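You operate a simulated robot arm through the tools that you are given. There is no shell and no other tool. Be economical: measure what you need, move in short steps, check, and stop when the job is done.

The job below is to be done with a simulated two-armed robot. You get a single attempt, and the scene is never put back.

TASK
Pick up the tube from the upper shelf at the pump end of the workbench with one hand, pass it to the other hand and put it on the slats of the feed table between the side boards. Set down upright: tube.

The check looks at the end state, three seconds after you hand in, the way a careful person would. Anything else that was tipped, shoved, dropped, spilled or broken makes it a failure.

THE ROBOT
Two 7-joint arms with two-finger parallel grippers on one trunk, on a base that drives. Base frame: it is fixed to the floor where the robot stands at the start and does not move with it; the origin is under the middle of the robot, x ahead of it, y to its left, z up. Lengths are in mm, angles in rad, forces in N, time in s.
The left shoulder is at the start at [126, 171, 1159], the right one opposite. With the tool pointing down near the work surface each hand reaches from about 100 to 760 mm from the robot's upright axis, wherever it stands, measured 20 degrees to its own side. Places, roughly: slats of the feed table between the side boards [-2800, 500, 500]. Payload 4.4 kg a hand.
The TCP of each hand is the grasp point between the finger pads, 23 mm short of the fingertips. In the tool frame z runs along the fingers and y along their closing line. Largest opening 94 mm; finger width 38, thickness 10; the body of the gripper, 54 by 96 mm, starts 39 mm behind the TCP.
Orientation is told as [roll, pitch, yaw] about the base's x, y, z axes, in that order, counted from this pose: with the fingers straight down and closing along the base's y, the tool's x points along the base's -x, its y along +y and its z along -z.

THE INTERFACE
- The arms move only by the tool step_arm. It takes "left_series", "right_series" or both (then of equal length, played together; a hand with none holds still); each is a list that holds one entry, the list of rows, each a list of 7 numbers: the shift along the tool's x, y, z in units of 50 mm (1.0 is 50 mm), then the turn, a rotation vector about the tool's x, y, z in units of 4 degrees (1.0 is 4 degrees), then the opening, from 0 (shut) to 1 (fully open). In form: [[[x, y, z, rx, ry, rz, hand], ...]]. A call has 1 to 10 rows; each row shifts and turns the commanded pose from where the row before left it, along the tool's axes as they then stand. A call with a number of a shift or a turn outside -1 to 1 is refused whole. A row lasts 0.2 s, in which the tool goes at most 50 mm and 0.15 rad; a call with a longer step from one row to the next is refused whole, and so is a gripper value outside its range. A pose out of reach is approached as far as the arm can. The call stops where the force on the tool passes 40 N (or 10 N more than at its start, if that is more) or the arm is blocked; 0.2 s more then pass. Each finger travels about 72 mm/s and halts on what it meets, pressing with about 26 N; the grip force reading is that of the motor and also rises with nothing between the fingers. The clock runs only during rows and for 0.2 s after the last one: add rows that do not move to give the fingers time. It gives the time, the measured TCP pose, the force on the tool (base axes), the opening and the grip force at its end, in the units of the frame above (readings bear some noise), with the torque about the TCP (base axes, N m) and any sound that the robot's microphone picked up, and new pictures: "show" is both (left out), scene, wrist or none (wrist: the cameras of the hands that moved).
- Cameras (640 x 400 px; columns grow to the right, rows downward): "scene" is now at [189.8, -43.3, 1257.8]; the picture's right is [-0.79, -0.62, 0.00], its down [-0.57, 0.73, -0.36] and it looks along [0.22, -0.29, -0.93] (base axes); focal length 289 px, centre (320, 200). "left" rides on the left gripper at [86, -16, -75] in its tool frame; the picture's right is [0.18, 0.98, 0.00], its down [-0.58, 0.11, -0.81] and it looks along [-0.79, 0.15, 0.59] (tool axes); focal length 243 px, centre (320, 200). "right" rides on the right gripper at [86, 16, -74] in its tool frame; the picture's right is [-0.18, 0.98, 0.00], its down [-0.58, -0.11, -0.81] and it looks along [-0.79, -0.15, 0.59] (tool axes); focal length 243 px, centre (320, 200). There is no depth. A picture from a camera that has moved, and an enlarged one, comes with that camera's place and axes in the base frame and with its lens.
- move_column(by): slides the trunk up (or, below 0, down) by that many mm; the arms and the scene camera ride with it, the base frame stays. It gives what a move gives, with no picture.
- base_move(legs): drives the robot by 1 to 6 legs, each [ahead, left, turn to the left] in mm, mm and rad, along the robot's own axes; the way and the turn of a leg run together, so that a leg with both is an arc; at most 1500 mm and 3.142 rad a leg. The arms and the cameras ride along, it lands a little off, and it stops where it bumps. It gives what a move gives, and a new picture of the scene camera.
- turn_head(pan, tilt): turns the head with the scene camera to pan (to the left, within 1.396 rad either way) and tilt (down, from -0.506 to 1.204), counted from straight ahead of the robot. It gives what a move gives, and a new picture of the scene camera.
- close_up(camera, box): a new picture of the part [left, top, right, bottom] of that camera's present view, enlarged. No time passes.
- finish_job(): hands the job in; it is judged then, once.

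Work in short steps. Places have to be worked out from the pictures, the camera data and where the tool is seen: move nearer, look again, correct. Check each grasp and each placing, and mend what went wrong. You have 120 turns and 260 pictures in all, those below and enlarged ones among them. Open the grippers and draw the arms clear of the work before you hand the job in, unless the task says otherwise; then end with one line.

The tools are called after "Emit:" by a JSON object that holds its "fn" and its "kwargs". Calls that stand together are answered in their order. step_arm: Moves the arms, as the interface text tells. Its arguments: {"type":"object","properties":{"left_series":{"type":"array","items":{"type":"array","items":{"type":"array","items":{"type":"number"}}}},"right_series":{"type":"array","items":{"type":"array","items":{"type":"array","items":{"type":"number"}}}},"show":{"type":"string","enum":["both","scene","wrist","none"]}},"required":[]} The other tools are called the same way: move_column (by) slides the trunk up or down; base_move (legs) drives the base; turn_head (pan, tilt) turns the head that bears the scene camera; close_up (camera, box) takes an enlarged picture of a part of a camera's view; finish_job () hands the job in.

At the start:

```text
time: 0.0
left_eef_pos: [317.1, 4.7, 717.4]
left_tool_rot: [0.0, 0.001, 0.0]
left_force: [-0.1, 0.4, 0.7]
left_moment: [0.04, -0.02, -0.01]
left_grip_width: 93.8
left_grip_force: 0.1
right_eef_pos: [270.9, -279.4, 755.7]
right_tool_rot: [0.001, 0.001, 0.0]
right_force: [-0.4, 0.1, 0.9]
right_moment: [0.0, 0.02, 0.0]
right_grip_width: 94.1
right_grip_force: 0.1
trunk travel left (down, up): [-172.0, 216.0]
robot x, y, heading: [-1.2, -1.1, 0.001]
head pan, tilt: [-0.906, 1.201]
```

scene: 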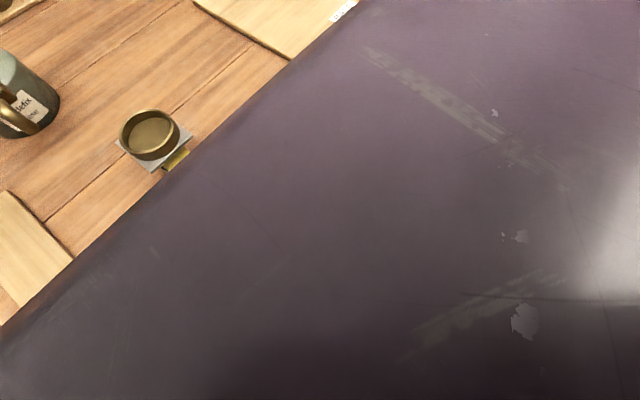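
right: 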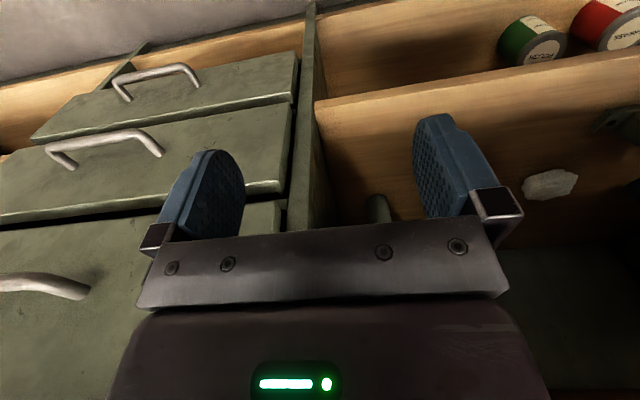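
left: 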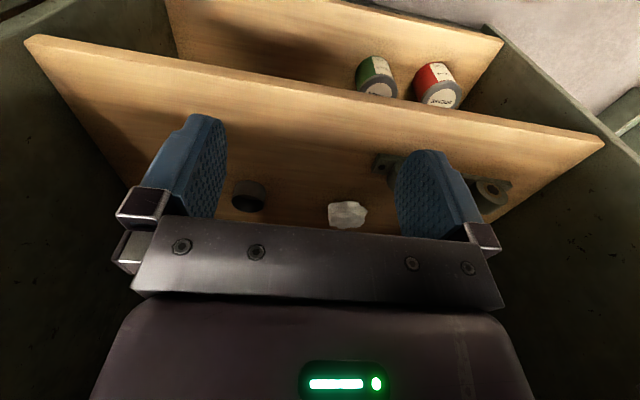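

The scene camera looks down at the floor; I raise the head and look straight ahead first.

Emit:
{"fn": "turn_head", "kwargs": {"pan": 0, "tilt": 0.5}}

```text
time: 1.2
left_eef_pos: [316.0, 4.2, 717.1]
left_tool_rot: [0.0, 0.001, 0.002]
left_force: [0.3, 0.7, 0.1]
left_moment: [0.0, 0.01, -0.02]
left_grip_width: 93.9
left_grip_force: 0.1
right_eef_pos: [270.5, -277.7, 756.8]
right_tool_rot: [-0.001, 0.0, 0.0]
right_force: [-0.5, -0.5, 0.7]
right_moment: [0.01, 0.0, -0.01]
right_grip_width: 94.1
right_grip_force: 0.0
trunk travel left (down, up): [-172.0, 216.0]
robot x, y, heading: [-1.9, 0.5, -0.003]
head pan, tilt: [0.0, 0.499]
camera scene: at [246.3, 0.6, 1311.5], right [0.0, -1.0, 0.0], down [-0.48, 0.0, -0.88], along [0.88, 0.0, -0.48], focal length 289 px, centre (320, 200)
```

scene: 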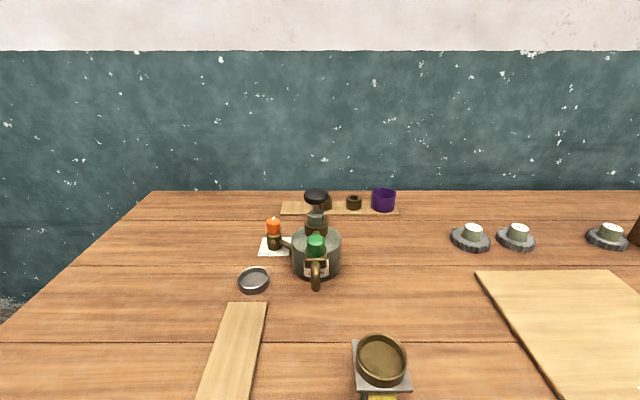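

The bench top is ahead; the wrist cameras see shelves beneath it. I look around for the pump.

Emit:
{"fn": "turn_head", "kwargs": {"pan": -0.9, "tilt": 0.5}}

Emit:
{"fn": "turn_head", "kwargs": {"pan": 0.9, "tilt": 0.5}}

Emit:
{"fn": "close_up", "kwargs": {"camera": "left", "box": [140, 0, 640, 250]}}

Emit:
{"fn": "close_up", "kwargs": {"camera": "right", "box": [240, 0, 640, 250]}}

```text
time: 2.4
left_eef_pos: [317.9, 5.2, 717.5]
left_tool_rot: [0.0, 0.0, 0.0]
left_force: [0.4, -0.1, -0.6]
left_moment: [0.03, -0.02, 0.01]
left_grip_width: 94.0
left_grip_force: 0.1
right_eef_pos: [270.8, -279.0, 756.4]
right_tool_rot: [0.001, 0.0, 0.001]
right_force: [0.7, 0.3, -0.2]
right_moment: [0.02, 0.0, 0.0]
right_grip_width: 94.0
right_grip_force: 0.0
trunk travel left (down, up): [-172.0, 216.0]
robot x, y, heading: [-2.5, 2.4, 0.004]
head pan, tilt: [-0.901, 0.499]
camera scene: at [211.9, -70.6, 1311.5], right [-0.78, -0.62, 0.0], down [-0.3, 0.37, -0.88], along [0.55, -0.69, -0.48], focal length 289 px, centre (320, 200)
```

scene: 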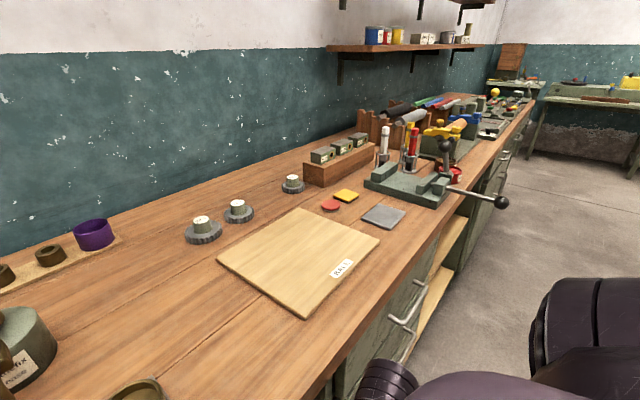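

```text
time: 4.2
left_eef_pos: [317.1, 3.9, 717.6]
left_tool_rot: [0.0, -0.002, 0.0]
left_force: [-0.4, -0.7, -0.2]
left_moment: [-0.04, -0.01, -0.02]
left_grip_width: 94.2
left_grip_force: 0.1
right_eef_pos: [271.2, -279.1, 757.1]
right_tool_rot: [-0.001, 0.0, 0.0]
right_force: [-0.6, 0.2, 0.2]
right_moment: [0.0, -0.02, -0.02]
right_grip_width: 93.9
right_grip_force: 0.2
trunk travel left (down, up): [-172.0, 216.0]
robot x, y, heading: [0.8, -0.6, -0.003]
head pan, tilt: [0.901, 0.499]
camera scene: at [211.9, 72.0, 1311.5], right [0.78, -0.62, 0.0], down [-0.3, -0.38, -0.88], along [0.55, 0.69, -0.48], focal length 289 px, centre (320, 200)
```

scene: 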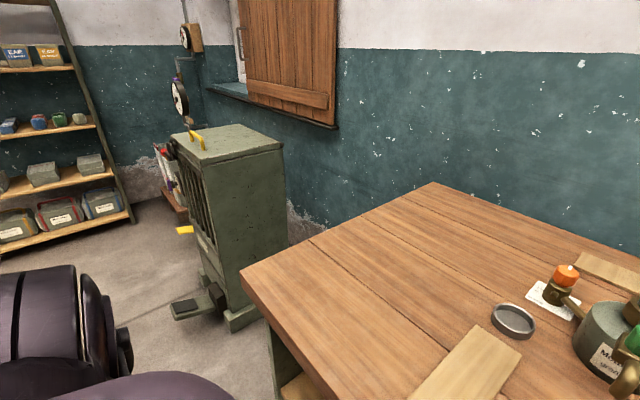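

```text
1.28 times, centred on (390, 125) of left
camera zoom: at [230.5, -10.9, 791.8], right [-0.18, 0.98, 0.0], down [0.58, 0.11, 0.81], along [0.79, 0.15, -0.59], focal length 311 px, centre (230, 296)
```

zoom: 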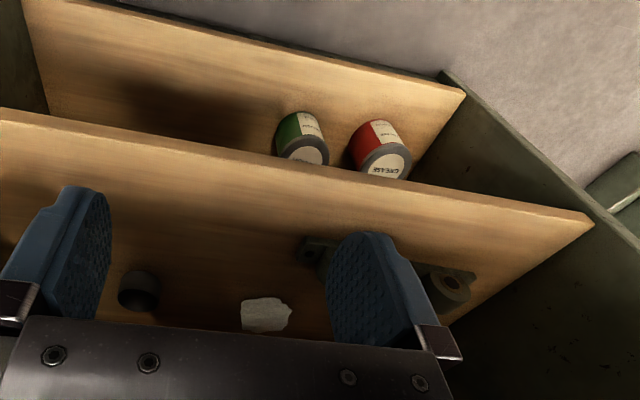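

```text
1.60 times, centred on (440, 125) of right
camera zoom: at [185.1, -263.3, 831.1], right [0.18, 0.98, 0.0], down [0.58, -0.11, 0.81], along [0.79, -0.15, -0.59], focal length 388 px, centre (128, 320)
```

zoom: 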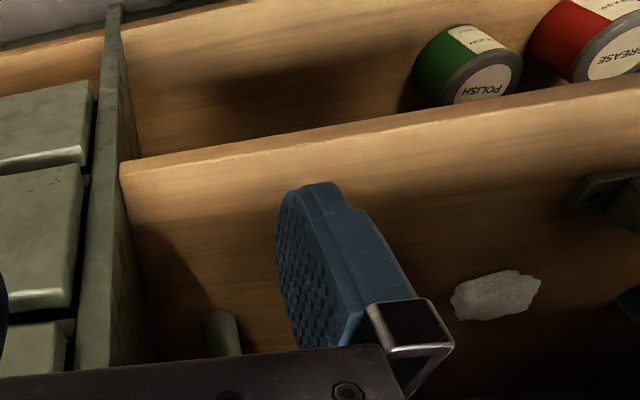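

The wrist pictures are upside-down: two shelves in the bench's front bay. I look closer at what stands on the bench and on the shelf.

Emit:
{"fn": "close_up", "kwargs": {"camera": "left", "box": [220, 140, 540, 240]}}

Emit:
{"fn": "turn_head", "kwargs": {"pan": 0.15, "tilt": 0.7}}

Emit:
{"fn": "turn_head", "kwargs": {"pan": -1.25, "tilt": 0.3}}

Emit:
{"fn": "close_up", "kwargs": {"camera": "scene", "box": [0, 50, 320, 250]}}

```text
2.00 times, centred on (380, 190) of left
camera zoom: at [230.5, -10.9, 791.8], right [-0.18, 0.98, 0.0], down [0.58, 0.11, 0.81], along [0.79, 0.15, -0.59], focal length 485 px, centre (200, 220)
```

zoom: 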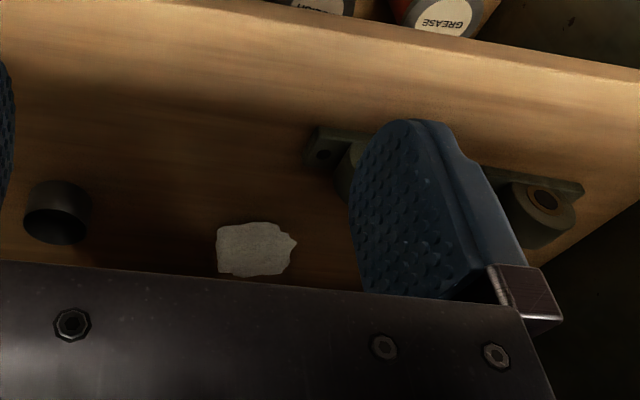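

```text
time: 5.3
left_eef_pos: [316.8, 4.9, 717.7]
left_tool_rot: [0.001, 0.001, -0.001]
left_force: [0.5, 0.2, 0.3]
left_moment: [0.0, -0.01, 0.01]
left_grip_width: 93.6
left_grip_force: 0.0
right_eef_pos: [271.2, -278.1, 756.8]
right_tool_rot: [0.0, 0.0, -0.001]
right_force: [0.8, 1.0, -0.6]
right_moment: [0.01, 0.05, -0.01]
right_grip_width: 94.0
right_grip_force: 0.1
trunk travel left (down, up): [-172.0, 216.0]
robot x, y, heading: [1.4, -3.6, 0.004]
head pan, tilt: [0.15, 0.7]
camera scene: at [239.3, 13.5, 1293.8], right [0.15, -0.99, 0.0], down [-0.64, -0.1, -0.77], along [0.76, 0.12, -0.64], focal length 289 px, centre (320, 200)
```

scene: 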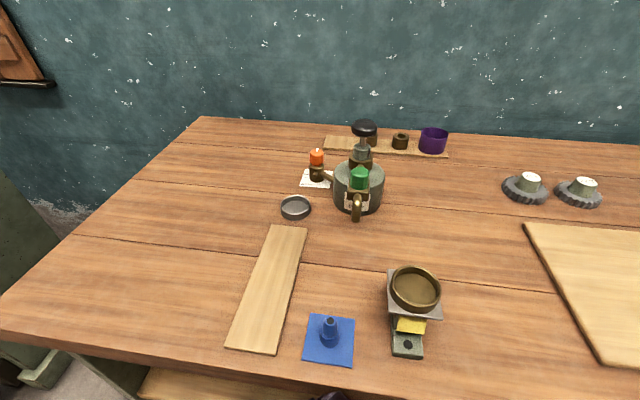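

```text
time: 6.8
left_eef_pos: [316.8, 4.8, 717.6]
left_tool_rot: [0.0, -0.001, 0.001]
left_force: [0.0, 0.9, 0.0]
left_moment: [-0.03, 0.01, 0.0]
left_grip_width: 94.0
left_grip_force: 0.2
right_eef_pos: [270.5, -278.5, 757.1]
right_tool_rot: [-0.001, -0.002, -0.001]
right_force: [0.3, -0.5, 0.2]
right_moment: [0.03, -0.02, 0.02]
right_grip_width: 94.0
right_grip_force: 0.1
trunk travel left (down, up): [-172.0, 216.0]
robot x, y, heading: [-1.0, 0.4, 0.003]
head pan, tilt: [-1.25, 0.3]
camera scene: at [184.9, -87.9, 1329.9], right [-0.95, -0.32, 0.0], down [-0.09, 0.28, -0.96], along [0.3, -0.91, -0.3], focal length 289 px, centre (320, 200)
```

scene: 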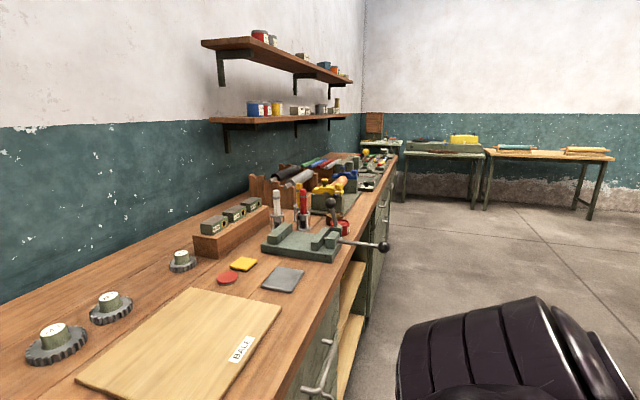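

```text
2.00 times, centred on (160, 150) of scene
camera zoom: at [184.9, -87.9, 1329.9], right [-0.95, -0.32, 0.0], down [-0.09, 0.28, -0.96], along [0.3, -0.91, -0.3], focal length 578 px, centre (640, 300)
```

zoom: 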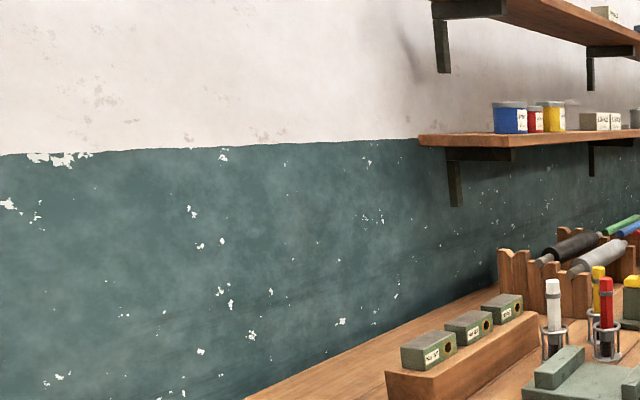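

The hand pump stands on the bench here, so the bay in front of me is the right one; its upper shelf (z≈500) holds several things. I back off to look into it with the scene camera.

Emit:
{"fn": "base_move", "kwargs": {"legs": [[-600, 0, 0]]}}

Emit:
{"fn": "turn_head", "kwargs": {"pan": 0, "tilt": 0.6}}

```text
time: 10.3
left_eef_pos: [-291.5, 5.2, 717.1]
left_tool_rot: [-0.001, 0.0, -0.001]
left_force: [0.3, -0.2, 0.1]
left_moment: [-0.01, 0.01, -0.03]
left_grip_width: 93.9
left_grip_force: 0.0
right_eef_pos: [-337.3, -279.1, 757.5]
right_tool_rot: [0.001, 0.0, 0.0]
right_force: [0.5, -0.1, 0.8]
right_moment: [-0.02, 0.0, 0.03]
right_grip_width: 93.9
right_grip_force: 0.1
trunk travel left (down, up): [-172.0, 216.0]
robot x, y, heading: [-609.1, 4.4, -0.003]
head pan, tilt: [-1.25, 0.3]
camera scene: at [-423.7, -87.9, 1330.0], right [-0.95, -0.32, 0.0], down [-0.09, 0.28, -0.96], along [0.3, -0.91, -0.3], focal length 289 px, centre (320, 200)
```

scene: 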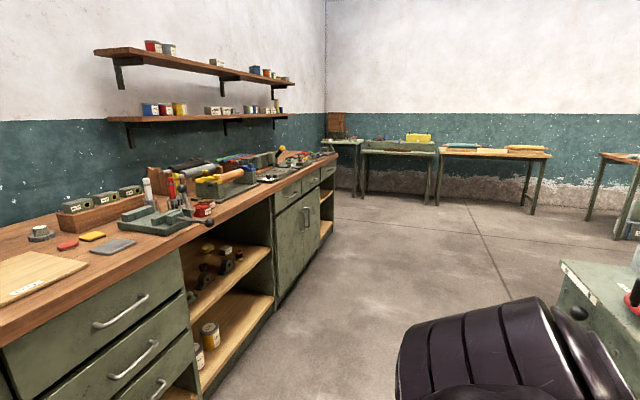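

```text
time: 11.7
left_eef_pos: [-289.5, 4.0, 718.5]
left_tool_rot: [0.0, 0.001, 0.0]
left_force: [0.8, -0.1, -0.1]
left_moment: [0.0, -0.02, -0.01]
left_grip_width: 94.1
left_grip_force: 0.1
right_eef_pos: [-338.1, -279.0, 756.7]
right_tool_rot: [0.001, -0.001, 0.0]
right_force: [-0.3, 0.7, -1.5]
right_moment: [-0.01, -0.01, 0.02]
right_grip_width: 94.0
right_grip_force: 0.0
trunk travel left (down, up): [-172.0, 216.0]
robot x, y, heading: [-605.7, 3.1, -0.0]
head pan, tilt: [0.0, 0.6]
camera scene: at [-364.5, 0.6, 1302.5], right [0.0, -1.0, 0.0], down [-0.56, 0.0, -0.83], along [0.83, 0.0, -0.56], focal length 289 px, centre (320, 200)
```

scene: 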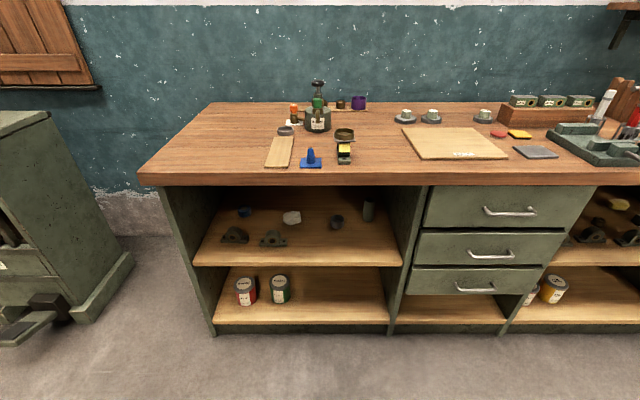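

Emit:
{"fn": "close_up", "kwargs": {"camera": "scene", "box": [190, 180, 430, 330]}}

Emit:
{"fn": "close_up", "kwargs": {"camera": "scene", "box": [310, 185, 406, 245]}}

Emit:
{"fn": "turn_head", "kwargs": {"pan": 1.39, "tilt": 0.4}}

```text
2.67 times, centred on (310, 255) of scene
camera zoom: at [-364.5, 0.6, 1302.5], right [0.0, -1.0, 0.0], down [-0.56, 0.0, -0.83], along [0.83, 0.0, -0.56], focal length 771 px, centre (347, 53)
```

zoom: 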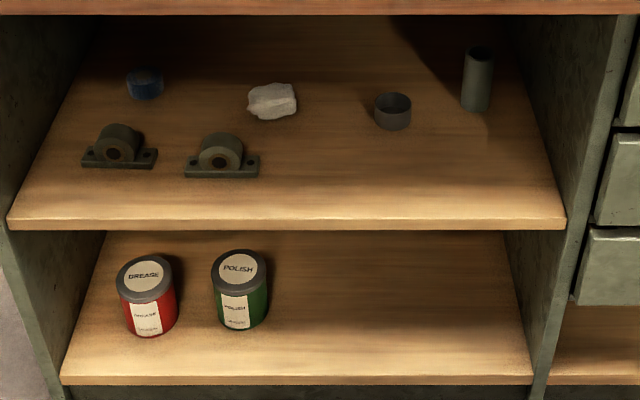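

```text
6.67 times, centred on (358, 215) of scene
camera zoom: at [-364.5, 0.6, 1302.5], right [0.0, -1.0, 0.0], down [-0.56, 0.0, -0.83], along [0.83, 0.0, -0.56], focal length 1927 px, centre (67, 100)
```

zoom: 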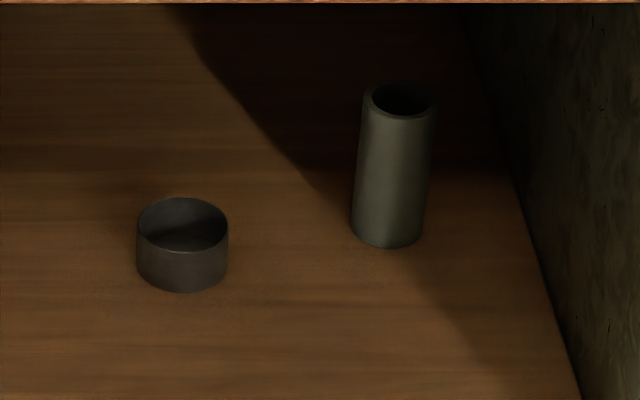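

```text
time: 13.2
left_eef_pos: [-291.1, 5.8, 717.6]
left_tool_rot: [0.001, 0.001, 0.0]
left_force: [-0.4, -0.2, 0.2]
left_moment: [0.01, -0.01, -0.05]
left_grip_width: 93.7
left_grip_force: 0.1
right_eef_pos: [-338.1, -278.3, 756.7]
right_tool_rot: [0.0, -0.001, 0.0]
right_force: [-0.2, 0.2, 0.3]
right_moment: [-0.01, -0.01, 0.0]
right_grip_width: 94.0
right_grip_force: 0.1
trunk travel left (down, up): [-172.0, 216.0]
robot x, y, heading: [-612.3, 2.1, 0.0]
head pan, tilt: [1.389, 0.4]
camera scene: at [-436.0, 91.8, 1320.7], right [0.98, -0.18, 0.0], down [-0.07, -0.38, -0.92], along [0.17, 0.91, -0.39], focal length 289 px, centre (320, 200)
```

scene: 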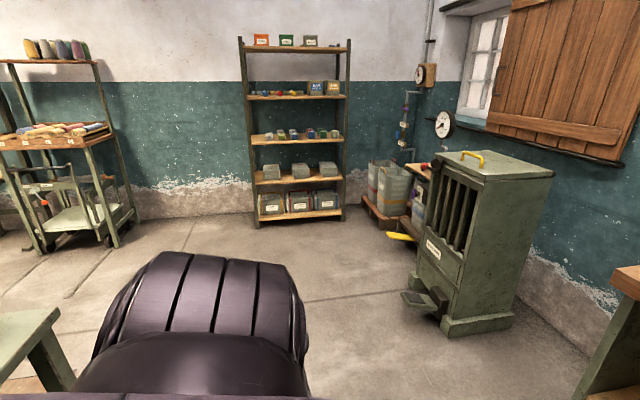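

The tube is the tall upright cylinder at the back right of the shelf (about [680, -218], base z≈487, ~105 tall, ~48 across). Before planning the handover I look at the feed table by turning the base partly left.

Emit:
{"fn": "base_move", "kwargs": {"legs": [[0, 0, 1.4]]}}

Emit:
{"fn": "turn_head", "kwargs": {"pan": 1.35, "tilt": 0.3}}

```text
time: 17.0
left_eef_pos: [-550.9, 312.6, 717.5]
left_tool_rot: [0.0, 0.0, 1.372]
left_force: [-0.2, -0.7, -0.8]
left_moment: [-0.02, 0.01, -0.04]
left_grip_width: 94.1
left_grip_force: 0.0
right_eef_pos: [-281.3, 210.1, 757.3]
right_tool_rot: [0.0, 0.0, 1.372]
right_force: [0.0, -0.1, -0.4]
right_moment: [-0.01, 0.03, -0.04]
right_grip_width: 94.1
right_grip_force: 0.1
trunk travel left (down, up): [-172.0, 216.0]
robot x, y, heading: [-608.4, 0.7, 1.378]
head pan, tilt: [1.389, 0.4]
camera scene: at [-663.8, 187.7, 1320.7], right [0.37, 0.93, 0.0], down [0.36, -0.14, -0.92], along [-0.86, 0.34, -0.39], focal length 289 px, centre (320, 200)
```

scene: 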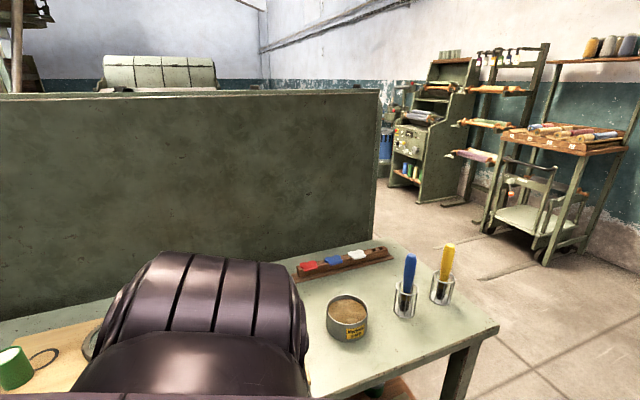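

```text
time: 17.7
left_eef_pos: [-550.8, 312.8, 717.4]
left_tool_rot: [0.0, -0.001, 1.371]
left_force: [-0.3, 0.0, 0.0]
left_moment: [-0.01, 0.02, 0.0]
left_grip_width: 93.9
left_grip_force: 0.0
right_eef_pos: [-283.3, 211.0, 756.4]
right_tool_rot: [0.0, 0.0, 1.373]
right_force: [0.5, 0.5, -1.2]
right_moment: [-0.03, 0.01, -0.01]
right_grip_width: 93.9
right_grip_force: 0.0
trunk travel left (down, up): [-172.0, 216.0]
robot x, y, heading: [-609.4, 1.5, 1.373]
head pan, tilt: [1.349, 0.3]
camera scene: at [-663.0, 191.4, 1329.9], right [0.41, 0.91, 0.0], down [0.27, -0.12, -0.96], along [-0.87, 0.39, -0.3], focal length 289 px, centre (320, 200)
```

scene: 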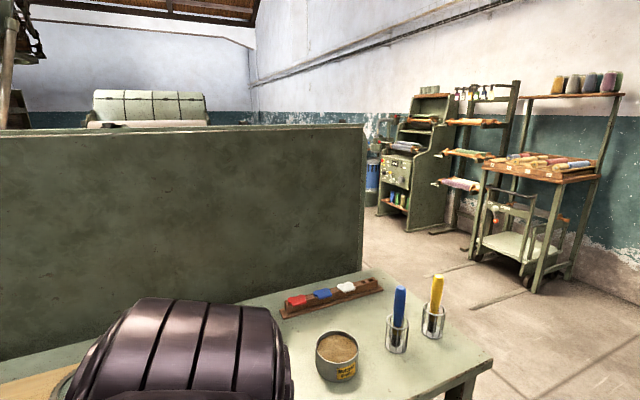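

A work table with a tall panel stands behind; I look ahead and to the right side to find the free way.

Emit:
{"fn": "turn_head", "kwargs": {"pan": 0.5, "tilt": 0.4}}

Emit:
{"fn": "turn_head", "kwargs": {"pan": -0.3, "tilt": 0.6}}

```text
time: 18.8
left_eef_pos: [-549.6, 312.0, 717.8]
left_tool_rot: [0.0, 0.0, 1.372]
left_force: [0.3, 0.1, 0.2]
left_moment: [-0.02, -0.02, 0.01]
left_grip_width: 93.9
left_grip_force: 0.1
right_eef_pos: [-281.8, 211.0, 757.6]
right_tool_rot: [-0.001, 0.0, 1.372]
right_force: [0.1, -0.8, 0.4]
right_moment: [-0.01, 0.02, -0.03]
right_grip_width: 94.0
right_grip_force: 0.0
trunk travel left (down, up): [-172.0, 216.0]
robot x, y, heading: [-611.0, -0.7, 1.371]
head pan, tilt: [0.499, 0.4]
camera scene: at [-605.2, 241.8, 1320.7], right [0.95, 0.3, 0.0], down [0.12, -0.37, -0.92], along [-0.27, 0.88, -0.39], focal length 289 px, centre (320, 200)
```

scene: 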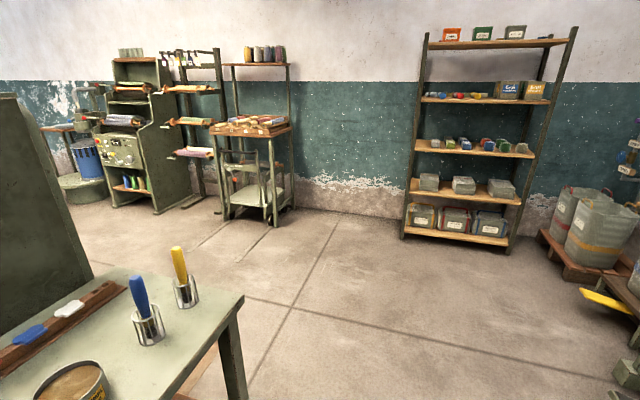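

```text
time: 20.0
left_eef_pos: [-551.1, 312.6, 717.6]
left_tool_rot: [0.0, 0.0, 1.371]
left_force: [-0.1, 0.6, 0.4]
left_moment: [-0.02, 0.01, 0.02]
left_grip_width: 94.2
left_grip_force: 0.1
right_eef_pos: [-281.2, 211.5, 758.1]
right_tool_rot: [0.001, -0.001, 1.373]
right_force: [1.1, 0.1, 0.1]
right_moment: [-0.04, 0.03, 0.0]
right_grip_width: 93.8
right_grip_force: 0.0
trunk travel left (down, up): [-172.0, 216.0]
robot x, y, heading: [-608.6, 2.2, 1.368]
head pan, tilt: [-0.3, 0.6]
camera scene: at [-535.5, 231.0, 1302.5], right [0.88, -0.48, 0.0], down [-0.27, -0.5, -0.83], along [0.39, 0.72, -0.56], focal length 289 px, centre (320, 200)
```

scene: 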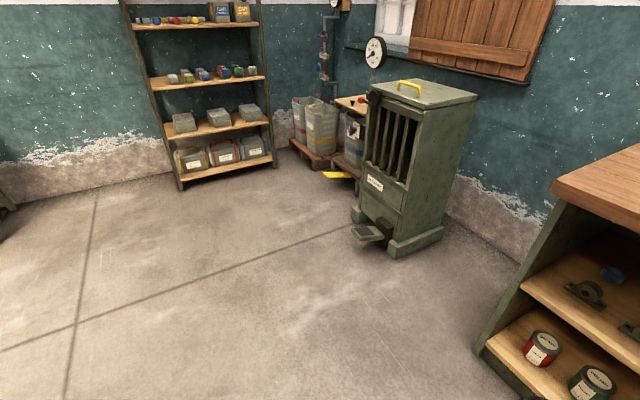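

The +y side is open floor for the later drive. First I'll pick: here in free space I start turning the right hand so that it will point forward with its camera on top (yaw 180°, then pitch), and see whether the wrist allows it.

Emit:
{"fn": "step_arm", "kwargs": {"right_series": [[[0, 0, 0, 0, 0, 1, 1], [0, 0, 0, 0, 0, 1, 1], [0, 0, 0, 0, 0, 1, 1], [0, 0, 0, 0, 0, 1, 1], [0, 0, 0, 0, 0, 1, 1], [0, 0, 0, 0, 0, 1, 1], [0, 0, 0, 0, 0, 1, 1], [0, 0, 0, 0, 0, 1, 1], [0, 0, 0, 0, 0, 1, 1], [0, 0, 0, 0, 0, 1, 1]]], "show": "none"}}

Emit:
{"fn": "step_arm", "kwargs": {"right_series": [[[0, 0, 0, 0, 0, 1, 1], [0, 0, 0, 0, 0, 1, 1], [0, 0, 0, 0, 0, 1, 1], [0, 0, 0, 0, 0, 1, 1], [0, 0, 0, 0, 0, 1, 1], [0, 0, 0, 0, 0, 1, 1], [0, 0, 0, 0, 0, 1, 1], [0, 0, 0, 0, 0, 1, 1], [0, 0, 0, 0, 0, 1, 1], [0, 0, 0, 0, 0, 1, 1]]], "show": "none"}}

Emit:
{"fn": "step_arm", "kwargs": {"right_series": [[[0, 0, 0, 0, 0, 1, 1], [0, 0, 0, 0, 0, 1, 1], [0, 0, 0, 0, 0, 1, 1], [0, 0, 0, 0, 0, 1, 1], [0, 0, 0, 0, 0, 1, 1], [0, 0, 0, 0, 0, 1, 1], [0, 0, 0, 0, 0, 1, 1], [0, 0, 0, 0, 0, 1, 1], [0, 0, 0, 0, 0, 1, 1], [0, 0, 0, 0, 0, 1, 1]]], "show": "none"}}

```text
time: 22.2
left_eef_pos: [-550.4, 312.4, 717.3]
left_tool_rot: [0.0, 0.001, 1.373]
left_force: [0.1, 0.1, -0.8]
left_moment: [0.03, -0.02, 0.02]
left_grip_width: 94.2
left_grip_force: 0.1
right_eef_pos: [-279.9, 210.2, 755.9]
right_tool_rot: [0.0, 0.0, 0.672]
right_force: [0.2, -0.4, 0.2]
right_moment: [-0.01, -0.01, -0.03]
right_grip_width: 94.1
right_grip_force: 0.1
trunk travel left (down, up): [-172.0, 216.0]
robot x, y, heading: [-611.3, 1.0, 1.369]
head pan, tilt: [-0.3, 0.6]
```

```text
time: 24.2
left_eef_pos: [-549.9, 313.0, 718.3]
left_tool_rot: [0.001, 0.001, 1.372]
left_force: [0.2, 0.9, -0.6]
left_moment: [0.01, 0.01, 0.01]
left_grip_width: 94.0
left_grip_force: 0.1
right_eef_pos: [-251.5, 205.7, 761.4]
right_tool_rot: [-0.047, -0.11, 0.172]
right_force: [-0.6, 0.6, 0.3]
right_moment: [0.01, 0.0, 0.0]
right_grip_width: 94.0
right_grip_force: 0.1
trunk travel left (down, up): [-172.0, 216.0]
robot x, y, heading: [-607.7, -1.6, 1.37]
head pan, tilt: [-0.3, 0.6]
stopped in row 9 (right hand): the arm was blocked; the commanded pose is now the measured one
```

```text
time: 25.2
left_eef_pos: [-550.2, 312.6, 717.4]
left_tool_rot: [-0.001, 0.0, 1.371]
left_force: [0.0, 0.1, 0.1]
left_moment: [-0.02, 0.0, -0.02]
left_grip_width: 94.0
left_grip_force: 0.0
right_eef_pos: [-217.5, 202.2, 768.4]
right_tool_rot: [-0.047, -0.24, 0.004]
right_force: [0.4, -0.1, -0.3]
right_moment: [0.0, 0.03, 0.0]
right_grip_width: 94.1
right_grip_force: 0.0
trunk travel left (down, up): [-172.0, 216.0]
robot x, y, heading: [-612.2, 2.5, 1.372]
head pan, tilt: [-0.3, 0.6]
stopped in row 5 (right hand): the arm was blocked; the commanded pose is now the measured one
```

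The wrist stops at about −70°; I go the other way round, which should leave more range.

Emit:
{"fn": "step_arm", "kwargs": {"right_series": [[[0, 0, 0, 0, 0, -1, 1], [0, 0, 0, 0, 0, -1, 1], [0, 0, 0, 0, 0, -1, 1], [0, 0, 0, 0, 0, -1, 1], [0, 0, 0, 0, 0, -1, 1], [0, 0, 0, 0, 0, -1, 1], [0, 0, 0, 0, 0, -1, 1], [0, 0, 0, 0, 0, -1, 1], [0, 0, 0, 0, 0, -1, 1], [0, 0, 0, 0, 0, -1, 1]]], "show": "none"}}

Emit:
{"fn": "step_arm", "kwargs": {"right_series": [[[0, 0, 0, 0, 0, -1, 1], [0, 0, 0, 0, 0, -1, 1], [0, 0, 0, 0, 0, -1, 1], [0, 0, 0, 0, 0, -1, 1], [0, 0, 0, 0, 0, -1, 1], [0, 0, 0, 0, 0, -1, 1], [0, 0, 0, 0, 0, -1, 1], [0, 0, 0, 0, 0, -1, 1], [0, 0, 0, 0, 0, -1, 1], [0, 0, 0, 0, 0, -1, 1]]], "show": "none"}}

Emit:
{"fn": "step_arm", "kwargs": {"right_series": [[[0, 0, 0, 0, 0, -1, 1], [0, 0, 0, 0, 0, -1, 1], [0, 0, 0, 0, 0, -1, 1], [0, 0, 0, 0, 0, -1, 1], [0, 0, 0, 0, 0, -1, 1], [0, 0, 0, 0, 0, -1, 1], [0, 0, 0, 0, 0, -1, 1], [0, 0, 0, 0, 0, -1, 1], [0, 0, 0, 0, 0, -1, 1], [0, 0, 0, 0, 0, -1, 1]]], "show": "none"}}

Emit:
{"fn": "step_arm", "kwargs": {"right_series": [[[0, 0, 0, 0, 0, -1, 1], [0, 0, 0, 0, 0, -1, 1], [0, 0, 0, 0, 0, -1, 1], [0, 0, 0, 0, 0, -1, 1], [0, 0, 0, 0, 0, -1, 1], [0, 0, 0, 0, 0, -1, 1], [0, 0, 0, 0, 0, -1, 1], [0, 0, 0, 0, 0, -1, 1], [0, 0, 0, 0, 0, -1, 1], [0, 0, 0, 0, 0, -1, 1]]], "show": "none"}}

Emit:
{"fn": "step_arm", "kwargs": {"right_series": [[[0, 0, 0, 0, 0, -1, 1], [0, 0, 0, 0, 0, -1, 1], [0, 0, 0, 0, 0, -1, 1], [0, 0, 0, 0, 0, -1, 1], [0, 0, 0, 0, 0, -1, 1], [0, 0, 0, 0, 0, -1, 1], [0, 0, 0, 0, 0, -1, 1], [0, 0, 0, 0, 0, -1, 1], [0, 0, 0, 0, 0, -1, 1], [0, 0, 0, 0, 0, -1, 1]]], "show": "none"}}

Emit:
{"fn": "step_arm", "kwargs": {"right_series": [[[0, 0, 0, 0, 0, -1, 1], [0, 0, 0, 0, 0, -1, 1], [0, 0, 0, 0, 0, -1, 1], [0, 0, 0, 0, 0, -1, 1], [0, 0, 0, 0, 0, -1, 1], [0, 0, 0, 0, 0, -1, 1], [0, 0, 0, 0, 0, -1, 1], [0, 0, 0, 0, 0, -1, 1], [0, 0, 0, 0, 0, -1, 1], [0, 0, 0, 0, 0, -1, 1]]], "show": "scene"}}

```text
time: 27.4
left_eef_pos: [-549.1, 312.8, 717.0]
left_tool_rot: [0.0, 0.001, 1.372]
left_force: [0.4, 1.0, 0.2]
left_moment: [0.01, -0.01, -0.01]
left_grip_width: 94.1
left_grip_force: 0.1
right_eef_pos: [-217.9, 200.7, 769.0]
right_tool_rot: [-0.189, -0.15, 0.712]
right_force: [0.4, -0.2, 0.4]
right_moment: [-0.02, 0.0, 0.0]
right_grip_width: 94.2
right_grip_force: 0.1
trunk travel left (down, up): [-172.0, 216.0]
robot x, y, heading: [-608.0, -0.5, 1.372]
head pan, tilt: [-0.3, 0.6]
```

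```text
time: 29.6
left_eef_pos: [-551.5, 311.2, 717.3]
left_tool_rot: [0.001, 0.001, 1.37]
left_force: [-1.4, -0.8, 0.3]
left_moment: [0.01, -0.02, 0.01]
left_grip_width: 94.0
left_grip_force: 0.0
right_eef_pos: [-217.0, 201.6, 769.2]
right_tool_rot: [-0.239, 0.005, 1.392]
right_force: [0.4, -0.7, -0.3]
right_moment: [-0.02, 0.0, 0.01]
right_grip_width: 93.8
right_grip_force: 0.0
trunk travel left (down, up): [-172.0, 216.0]
robot x, y, heading: [-611.3, -1.1, 1.369]
head pan, tilt: [-0.3, 0.6]
```

```text
time: 31.8
left_eef_pos: [-550.1, 311.2, 717.4]
left_tool_rot: [-0.001, 0.001, 1.373]
left_force: [-0.8, 0.2, 0.2]
left_moment: [-0.03, 0.0, -0.01]
left_grip_width: 94.1
left_grip_force: 0.2
right_eef_pos: [-217.9, 201.0, 767.9]
right_tool_rot: [-0.181, 0.158, 2.077]
right_force: [-0.2, 0.6, 0.2]
right_moment: [0.02, 0.02, 0.0]
right_grip_width: 94.0
right_grip_force: 0.1
trunk travel left (down, up): [-172.0, 216.0]
robot x, y, heading: [-608.7, 1.9, 1.37]
head pan, tilt: [-0.3, 0.6]
```

```text
time: 34.0
left_eef_pos: [-549.8, 312.5, 717.1]
left_tool_rot: [-0.002, 0.001, 1.372]
left_force: [0.2, 0.2, -0.1]
left_moment: [-0.01, -0.01, 0.01]
left_grip_width: 94.0
left_grip_force: 0.1
right_eef_pos: [-218.5, 201.2, 769.6]
right_tool_rot: [-0.036, 0.24, 2.787]
right_force: [0.5, 1.0, -0.1]
right_moment: [0.01, 0.03, 0.01]
right_grip_width: 94.1
right_grip_force: 0.2
trunk travel left (down, up): [-172.0, 216.0]
robot x, y, heading: [-607.2, 0.6, 1.371]
head pan, tilt: [-0.3, 0.6]
```

```text
time: 36.2
left_eef_pos: [-549.4, 312.3, 717.9]
left_tool_rot: [0.0, 0.001, 1.373]
left_force: [0.0, 0.8, 0.5]
left_moment: [0.02, -0.02, -0.02]
left_grip_width: 94.4
left_grip_force: 0.0
right_eef_pos: [-218.0, 201.9, 768.2]
right_tool_rot: [0.128, 0.205, -2.783]
right_force: [-0.4, 0.4, 0.0]
right_moment: [0.03, 0.0, 0.01]
right_grip_width: 94.0
right_grip_force: 0.1
trunk travel left (down, up): [-172.0, 216.0]
robot x, y, heading: [-610.9, -0.7, 1.371]
head pan, tilt: [-0.3, 0.6]
```

```text
time: 38.4
left_eef_pos: [-550.3, 312.7, 717.1]
left_tool_rot: [0.0, -0.002, 1.373]
left_force: [-0.2, 0.1, 1.1]
left_moment: [-0.01, -0.05, -0.03]
left_grip_width: 93.9
left_grip_force: 0.0
right_eef_pos: [-216.9, 201.9, 767.3]
right_tool_rot: [0.23, 0.078, -2.086]
right_force: [-1.4, 0.2, -0.8]
right_moment: [-0.05, -0.01, -0.04]
right_grip_width: 94.1
right_grip_force: 0.2
trunk travel left (down, up): [-172.0, 216.0]
robot x, y, heading: [-609.0, 0.1, 1.373]
head pan, tilt: [-0.3, 0.6]
camera scene: at [-535.4, 231.0, 1302.4], right [0.88, -0.48, 0.0], down [-0.27, -0.5, -0.83], along [0.39, 0.72, -0.56], focal length 289 px, centre (320, 200)
```

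scene: 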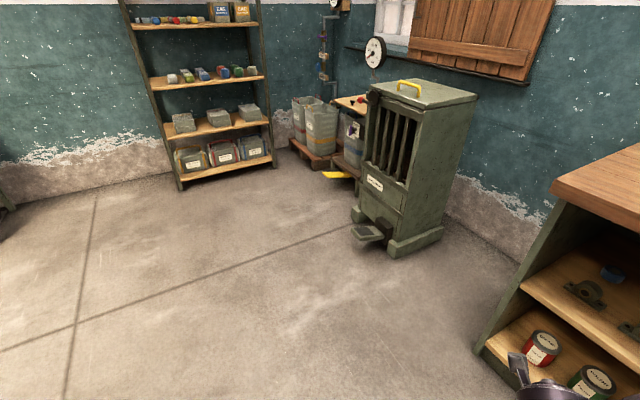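

The yaw went round freely. Now the last of the yaw plus pitching the fingers to horizontal.

Emit:
{"fn": "step_arm", "kwargs": {"right_series": [[[0, 0, 0, 0, 1, -1, 1], [0, 0, 0, 0, 1, -1, 1], [0, 0, 0, 0, 1, -1, 1], [0, 0, 0, 0, 1, -1, 1], [0, 0, 0, 0, 1, 0, 1], [0, 0, 0, 0, 1, 0, 1], [0, 0, 0, 0, 1, 0, 1], [0, 0, 0, 0, 1, 0, 1], [0, 0, 0, 0, 1, 0, 1], [0, 0, 0, 0, 1, 0, 1]]], "show": "none"}}

Emit:
{"fn": "step_arm", "kwargs": {"right_series": [[[0, 0, 0, 0, 1, 0, 1], [0, 0, 0, 0, 1, 0, 1], [0, 0, 0, 0, 1, 0, 1], [0, 0, 0, 0, 1, 0, 1], [0, 0, 0, 0, 1, 0, 1], [0, 0, 0, 0, 1, 0, 1]]], "show": "none"}}

```text
time: 40.6
left_eef_pos: [-551.1, 312.4, 717.4]
left_tool_rot: [0.0, 0.0, 1.371]
left_force: [0.4, -0.1, -0.5]
left_moment: [0.02, 0.0, 0.01]
left_grip_width: 93.8
left_grip_force: 0.1
right_eef_pos: [-218.3, 210.7, 759.6]
right_tool_rot: [0.361, 0.675, -1.591]
right_force: [0.2, -0.1, 0.3]
right_moment: [-0.02, -0.01, 0.0]
right_grip_width: 94.1
right_grip_force: 0.1
right hand out of reach, approached as far as the arm can: row 1, 2, 4
trunk travel left (down, up): [-172.0, 216.0]
robot x, y, heading: [-607.9, 1.6, 1.369]
head pan, tilt: [-0.3, 0.6]
```

```text
time: 42.0
left_eef_pos: [-549.4, 312.4, 718.0]
left_tool_rot: [0.0, 0.001, 1.373]
left_force: [0.2, -1.2, 0.5]
left_moment: [0.02, 0.03, 0.0]
left_grip_width: 93.9
left_grip_force: 0.2
right_eef_pos: [-221.1, 209.4, 758.4]
right_tool_rot: [0.591, 1.051, -1.296]
right_force: [0.4, -0.6, -0.4]
right_moment: [-0.01, -0.01, 0.01]
right_grip_width: 93.7
right_grip_force: 0.1
trunk travel left (down, up): [-172.0, 216.0]
robot x, y, heading: [-609.2, -0.1, 1.37]
head pan, tilt: [-0.3, 0.6]
```

Computing the orientation error: about 30° left, along tool axes (6.5, 25.7, 15.2)°. I apply that in 7 rows.

Emit:
{"fn": "step_arm", "kwargs": {"right_series": [[[0, 0, 0, 0.23, 0.92, 0.54, 1], [0, 0, 0, 0.23, 0.92, 0.54, 1], [0, 0, 0, 0.23, 0.92, 0.54, 1], [0, 0, 0, 0.23, 0.92, 0.54, 1], [0, 0, 0, 0.23, 0.92, 0.54, 1], [0, 0, 0, 0.23, 0.92, 0.54, 1], [0, 0, 0, 0.23, 0.92, 0.54, 1]]], "show": "wrist"}}

Emit:
{"fn": "turn_head", "kwargs": {"pan": -0.6, "tilt": 1.1}}

```text
time: 43.4
left_eef_pos: [-550.7, 311.0, 718.2]
left_tool_rot: [0.001, 0.0, 1.372]
left_force: [-0.7, -0.2, 0.3]
left_moment: [0.01, -0.01, 0.0]
left_grip_width: 94.1
left_grip_force: 0.0
right_eef_pos: [-211.3, 209.1, 762.1]
right_tool_rot: [0.844, 1.409, -0.811]
right_force: [-0.6, 0.6, 0.0]
right_moment: [0.0, -0.01, 0.04]
right_grip_width: 93.9
right_grip_force: 0.0
trunk travel left (down, up): [-172.0, 216.0]
robot x, y, heading: [-609.8, 0.7, 1.374]
head pan, tilt: [-0.3, 0.6]
stopped in row 7 (right hand): the arm was blocked; the commanded pose is now the measured one
camera right: at [-210.4, 143.4, 857.9], right [0.99, -0.1, -0.06], down [-0.12, -0.86, -0.5], along [-0.01, 0.51, -0.86], focal length 243 px, centre (320, 200)
```

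right: 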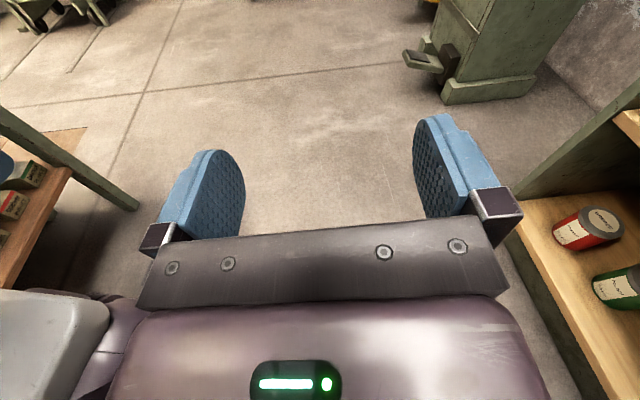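

```text
time: 44.4
left_eef_pos: [-550.0, 312.5, 716.8]
left_tool_rot: [0.0, 0.001, 1.373]
left_force: [0.1, -0.3, 0.0]
left_moment: [0.02, 0.0, -0.03]
left_grip_width: 94.2
left_grip_force: 0.1
right_eef_pos: [-211.4, 209.7, 762.9]
right_tool_rot: [0.84, 1.411, -0.812]
right_force: [0.1, 0.3, 0.4]
right_moment: [-0.03, -0.01, 0.01]
right_grip_width: 94.0
right_grip_force: 0.1
trunk travel left (down, up): [-172.0, 216.0]
robot x, y, heading: [-609.8, -0.3, 1.376]
head pan, tilt: [-0.6, 1.1]
camera scene: at [-532.4, 197.4, 1263.9], right [0.7, -0.72, 0.0], down [-0.64, -0.62, -0.45], along [0.33, 0.32, -0.89], focal length 289 px, centre (320, 200)
```

scene: 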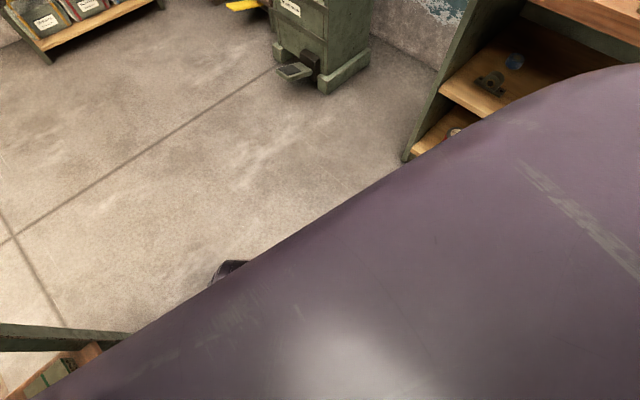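

Nearly horizontal (7° below). I lower the trunk and extend the right hand forward in the free space to test its reach.

Emit:
{"fn": "move_column", "kwargs": {"by": -170}}

Emit:
{"fn": "step_arm", "kwargs": {"right_series": [[[0, 0, 1, 0, 0, 0, 1], [0, 0, 1, 0, 0, 0, 1], [0, 0, 1, 0, 0, 0, 1], [0, 0, 1, 0, 0, 0, 1], [0, 0, 1, 0, 0, 0, 1]]], "show": "wrist"}}

```text
time: 45.5
left_eef_pos: [-552.3, 306.2, 623.7]
left_tool_rot: [-0.003, 0.028, 1.376]
left_force: [-2.1, 3.4, 19.5]
left_moment: [0.06, 1.07, -0.15]
left_grip_width: 94.1
left_grip_force: 0.0
right_eef_pos: [-204.8, 205.0, 666.7]
right_tool_rot: [0.737, 1.341, -0.785]
right_force: [-0.1, 0.1, 0.2]
right_moment: [-0.01, 0.01, 0.02]
right_grip_width: 94.1
right_grip_force: 0.1
trunk travel left (down, up): [-77.0, 312.0]
robot x, y, heading: [-607.1, -1.1, 1.375]
head pan, tilt: [-0.6, 1.1]
stopped: the force on the tool passed its limit at 113 N (the readings are from after the stop); the commanded pose is now the measured one
```

```text
time: 46.7
left_eef_pos: [-552.5, 305.2, 623.3]
left_tool_rot: [-0.002, 0.029, 1.374]
left_force: [-3.8, 3.6, 21.8]
left_moment: [0.14, 1.24, 0.11]
left_grip_width: 94.2
left_grip_force: 0.2
right_eef_pos: [-211.4, 452.7, 624.9]
right_tool_rot: [0.743, 1.341, -0.785]
right_force: [0.0, -0.1, -0.1]
right_moment: [0.02, 0.03, 0.02]
right_grip_width: 93.8
right_grip_force: 0.1
trunk travel left (down, up): [-77.0, 312.0]
robot x, y, heading: [-603.5, 3.8, 1.373]
head pan, tilt: [-0.6, 1.1]
camera right: at [-207.1, 394.1, 724.2], right [1.0, 0.03, -0.03], down [0.01, -0.89, -0.45], along [-0.04, 0.45, -0.89], focal length 243 px, centre (320, 200)
```

right: 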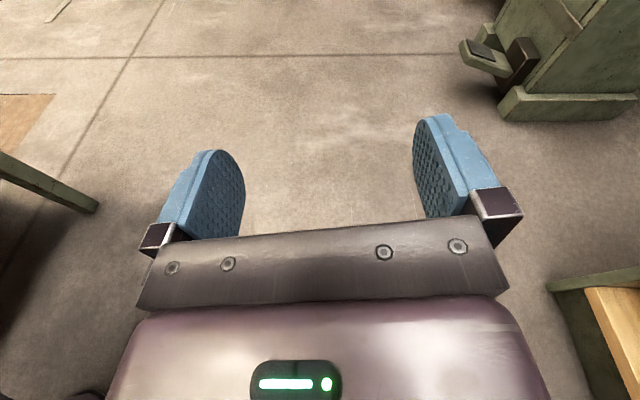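

The left hand touched something while descending. I raise slightly and look with the left camera.

Emit:
{"fn": "move_column", "kwargs": {"by": 40}}

Emit:
{"fn": "close_up", "kwargs": {"camera": "left", "box": [0, 0, 640, 400]}}

Emit:
{"fn": "turn_head", "kwargs": {"pan": 0.6, "tilt": 1.0}}

```text
time: 47.5
left_eef_pos: [-597.0, 304.6, 638.1]
left_tool_rot: [0.115, 0.027, 1.314]
left_force: [-0.6, -1.0, 0.1]
left_moment: [0.0, 0.0, 0.02]
left_grip_width: 93.9
left_grip_force: 0.1
right_eef_pos: [-213.2, 453.0, 664.2]
right_tool_rot: [0.73, 1.342, -0.794]
right_force: [-0.4, -0.4, -0.5]
right_moment: [0.05, -0.02, -0.03]
right_grip_width: 94.1
right_grip_force: 0.1
trunk travel left (down, up): [-117.0, 272.0]
robot x, y, heading: [-606.4, -2.7, 1.368]
head pan, tilt: [-0.6, 1.1]
```

```text
1.00 times, centred on (320, 200) of left (not enlarged: the box is as wide or as high as the picture)
camera zoom: at [-594.0, 217.2, 711.7], right [-0.99, 0.07, 0.12], down [0.14, 0.59, 0.8], along [-0.01, 0.81, -0.59], focal length 243 px, centre (320, 200)
```

zoom: 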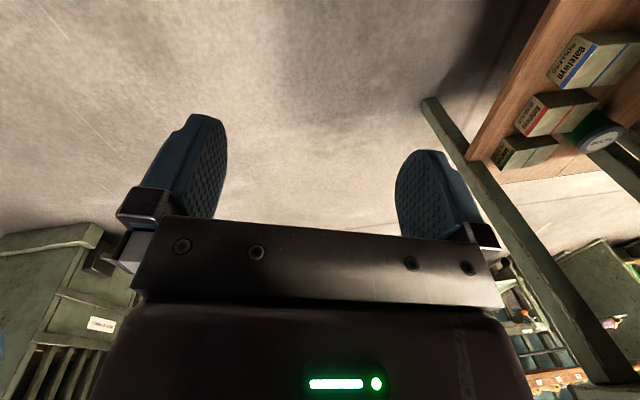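

```text
time: 48.9
left_eef_pos: [-595.5, 301.1, 637.8]
left_tool_rot: [0.112, 0.028, 1.311]
left_force: [0.4, 0.8, -0.4]
left_moment: [0.02, 0.02, 0.01]
left_grip_width: 94.2
left_grip_force: 0.0
right_eef_pos: [-212.8, 452.9, 664.5]
right_tool_rot: [0.737, 1.343, -0.79]
right_force: [0.7, 0.5, 0.6]
right_moment: [0.01, 0.0, 0.0]
right_grip_width: 94.2
right_grip_force: 0.1
trunk travel left (down, up): [-117.0, 272.0]
robot x, y, heading: [-606.9, 0.2, 1.377]
head pan, tilt: [0.6, 1.0]
camera scene: at [-593.6, 273.2, 1204.5], right [0.92, 0.39, 0.0], down [0.33, -0.77, -0.54], along [-0.21, 0.5, -0.84], focal length 289 px, centre (320, 200)
```

scene: 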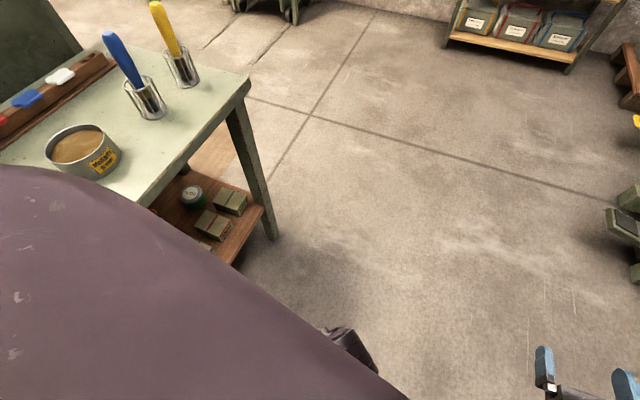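

The left elbow probably met the edge of the table beside it (near edge at x≈-985, top z≈785). I raise the trunk back and move away from that table, then check it.

Emit:
{"fn": "move_column", "kwargs": {"by": 60}}

Emit:
{"fn": "base_move", "kwargs": {"legs": [[0, -250, 0]]}}

Emit:
{"fn": "turn_head", "kwargs": {"pan": 1.3, "tilt": 0.7}}

```text
time: 49.2
left_eef_pos: [-599.9, 304.2, 640.0]
left_tool_rot: [0.126, 0.022, 1.308]
left_force: [0.0, -0.2, 0.0]
left_moment: [0.01, 0.01, 0.02]
left_grip_width: 93.7
left_grip_force: 0.1
right_eef_pos: [-213.9, 452.8, 669.7]
right_tool_rot: [0.755, 1.342, -0.772]
right_force: [0.5, 0.2, 0.1]
right_moment: [0.04, 0.01, 0.05]
right_grip_width: 93.8
right_grip_force: 0.0
trunk travel left (down, up): [-120.0, 269.0]
robot x, y, heading: [-610.0, 2.6, 1.371]
head pan, tilt: [0.6, 1.0]
stopped: the arm was blocked; the commanded pose is now the measured one
```

```text
time: 52.0
left_eef_pos: [-363.4, 256.1, 638.5]
left_tool_rot: [0.125, 0.025, 1.305]
left_force: [0.2, 0.5, -0.6]
left_moment: [0.03, 0.02, -0.02]
left_grip_width: 93.9
left_grip_force: 0.1
right_eef_pos: [25.2, 404.7, 669.1]
right_tool_rot: [0.75, 1.344, -0.778]
right_force: [-0.5, -0.2, -1.0]
right_moment: [0.0, -0.01, -0.02]
right_grip_width: 94.3
right_grip_force: 0.1
trunk travel left (down, up): [-120.0, 269.0]
robot x, y, heading: [-372.2, -48.1, 1.373]
head pan, tilt: [0.6, 1.0]
camera scene: at [-356.6, 222.3, 1208.2], right [0.92, 0.39, 0.0], down [0.33, -0.77, -0.54], along [-0.21, 0.5, -0.84], focal length 289 px, centre (320, 200)
```

scene: 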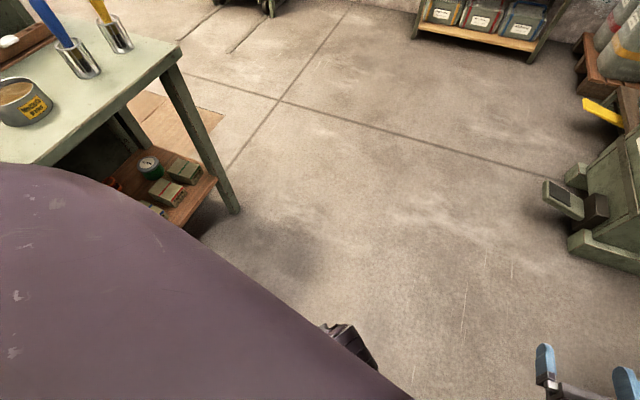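

```text
time: 53.0
left_eef_pos: [-361.6, 256.4, 639.5]
left_tool_rot: [0.126, 0.024, 1.305]
left_force: [0.3, 0.1, 0.2]
left_moment: [-0.01, -0.01, -0.03]
left_grip_width: 93.8
left_grip_force: 0.1
right_eef_pos: [25.1, 405.1, 668.8]
right_tool_rot: [0.752, 1.344, -0.772]
right_force: [-0.2, -0.1, -0.2]
right_moment: [0.0, 0.01, 0.01]
right_grip_width: 93.8
right_grip_force: 0.1
trunk travel left (down, up): [-120.0, 269.0]
robot x, y, heading: [-370.6, -46.0, 1.371]
head pan, tilt: [1.3, 0.7]
camera scene: at [-405.2, 196.7, 1231.6], right [0.45, 0.89, 0.0], down [0.57, -0.29, -0.76], along [-0.68, 0.35, -0.64], focal length 289 px, centre (320, 200)
```

scene: 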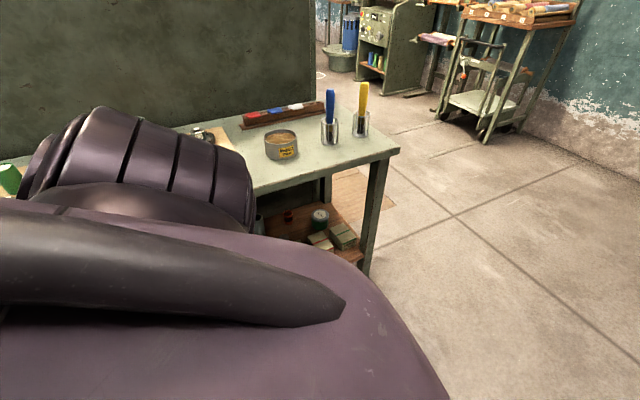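

Emit:
{"fn": "move_column", "kwargs": {"by": 50}}

Emit:
{"fn": "base_move", "kwargs": {"legs": [[0, 0, 0.5]]}}

```text
time: 54.0
left_eef_pos: [-404.1, 260.4, 671.7]
left_tool_rot: [0.225, 0.028, 1.268]
left_force: [0.5, 0.8, 0.1]
left_moment: [0.01, -0.02, 0.01]
left_grip_width: 94.0
left_grip_force: 0.0
right_eef_pos: [24.9, 405.5, 719.1]
right_tool_rot: [0.743, 1.341, -0.785]
right_force: [-1.2, 0.7, -0.5]
right_moment: [0.01, 0.03, 0.01]
right_grip_width: 94.0
right_grip_force: 0.1
trunk travel left (down, up): [-170.0, 219.0]
robot x, y, heading: [-373.1, -43.1, 1.366]
head pan, tilt: [1.3, 0.7]
```

```text
time: 55.8
left_eef_pos: [-542.7, 204.8, 672.9]
left_tool_rot: [0.225, 0.033, 1.757]
left_force: [0.3, -1.3, 0.6]
left_moment: [-0.01, 0.0, 0.03]
left_grip_width: 94.3
left_grip_force: 0.0
right_eef_pos: [-238.7, 538.7, 719.6]
right_tool_rot: [0.75, 1.344, -0.281]
right_force: [0.4, 0.3, 1.2]
right_moment: [0.01, -0.01, -0.03]
right_grip_width: 93.9
right_grip_force: 0.1
trunk travel left (down, up): [-170.0, 219.0]
robot x, y, heading: [-374.9, -46.0, 1.863]
head pan, tilt: [1.3, 0.7]
camera scene: at [-502.0, 101.9, 1291.2], right [-0.03, 1.0, 0.0], down [0.64, 0.02, -0.76], along [-0.76, -0.02, -0.64], focal length 289 px, centre (320, 200)
```

scene: 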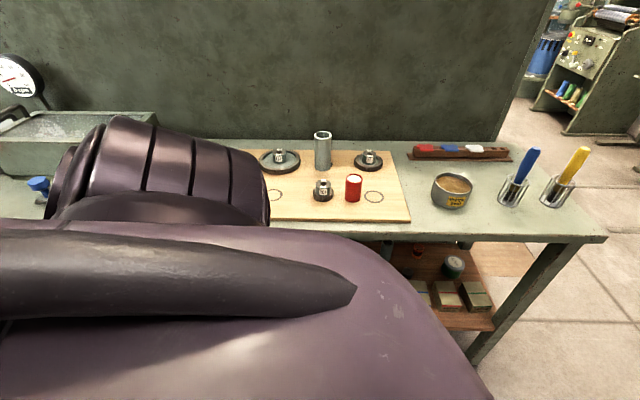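

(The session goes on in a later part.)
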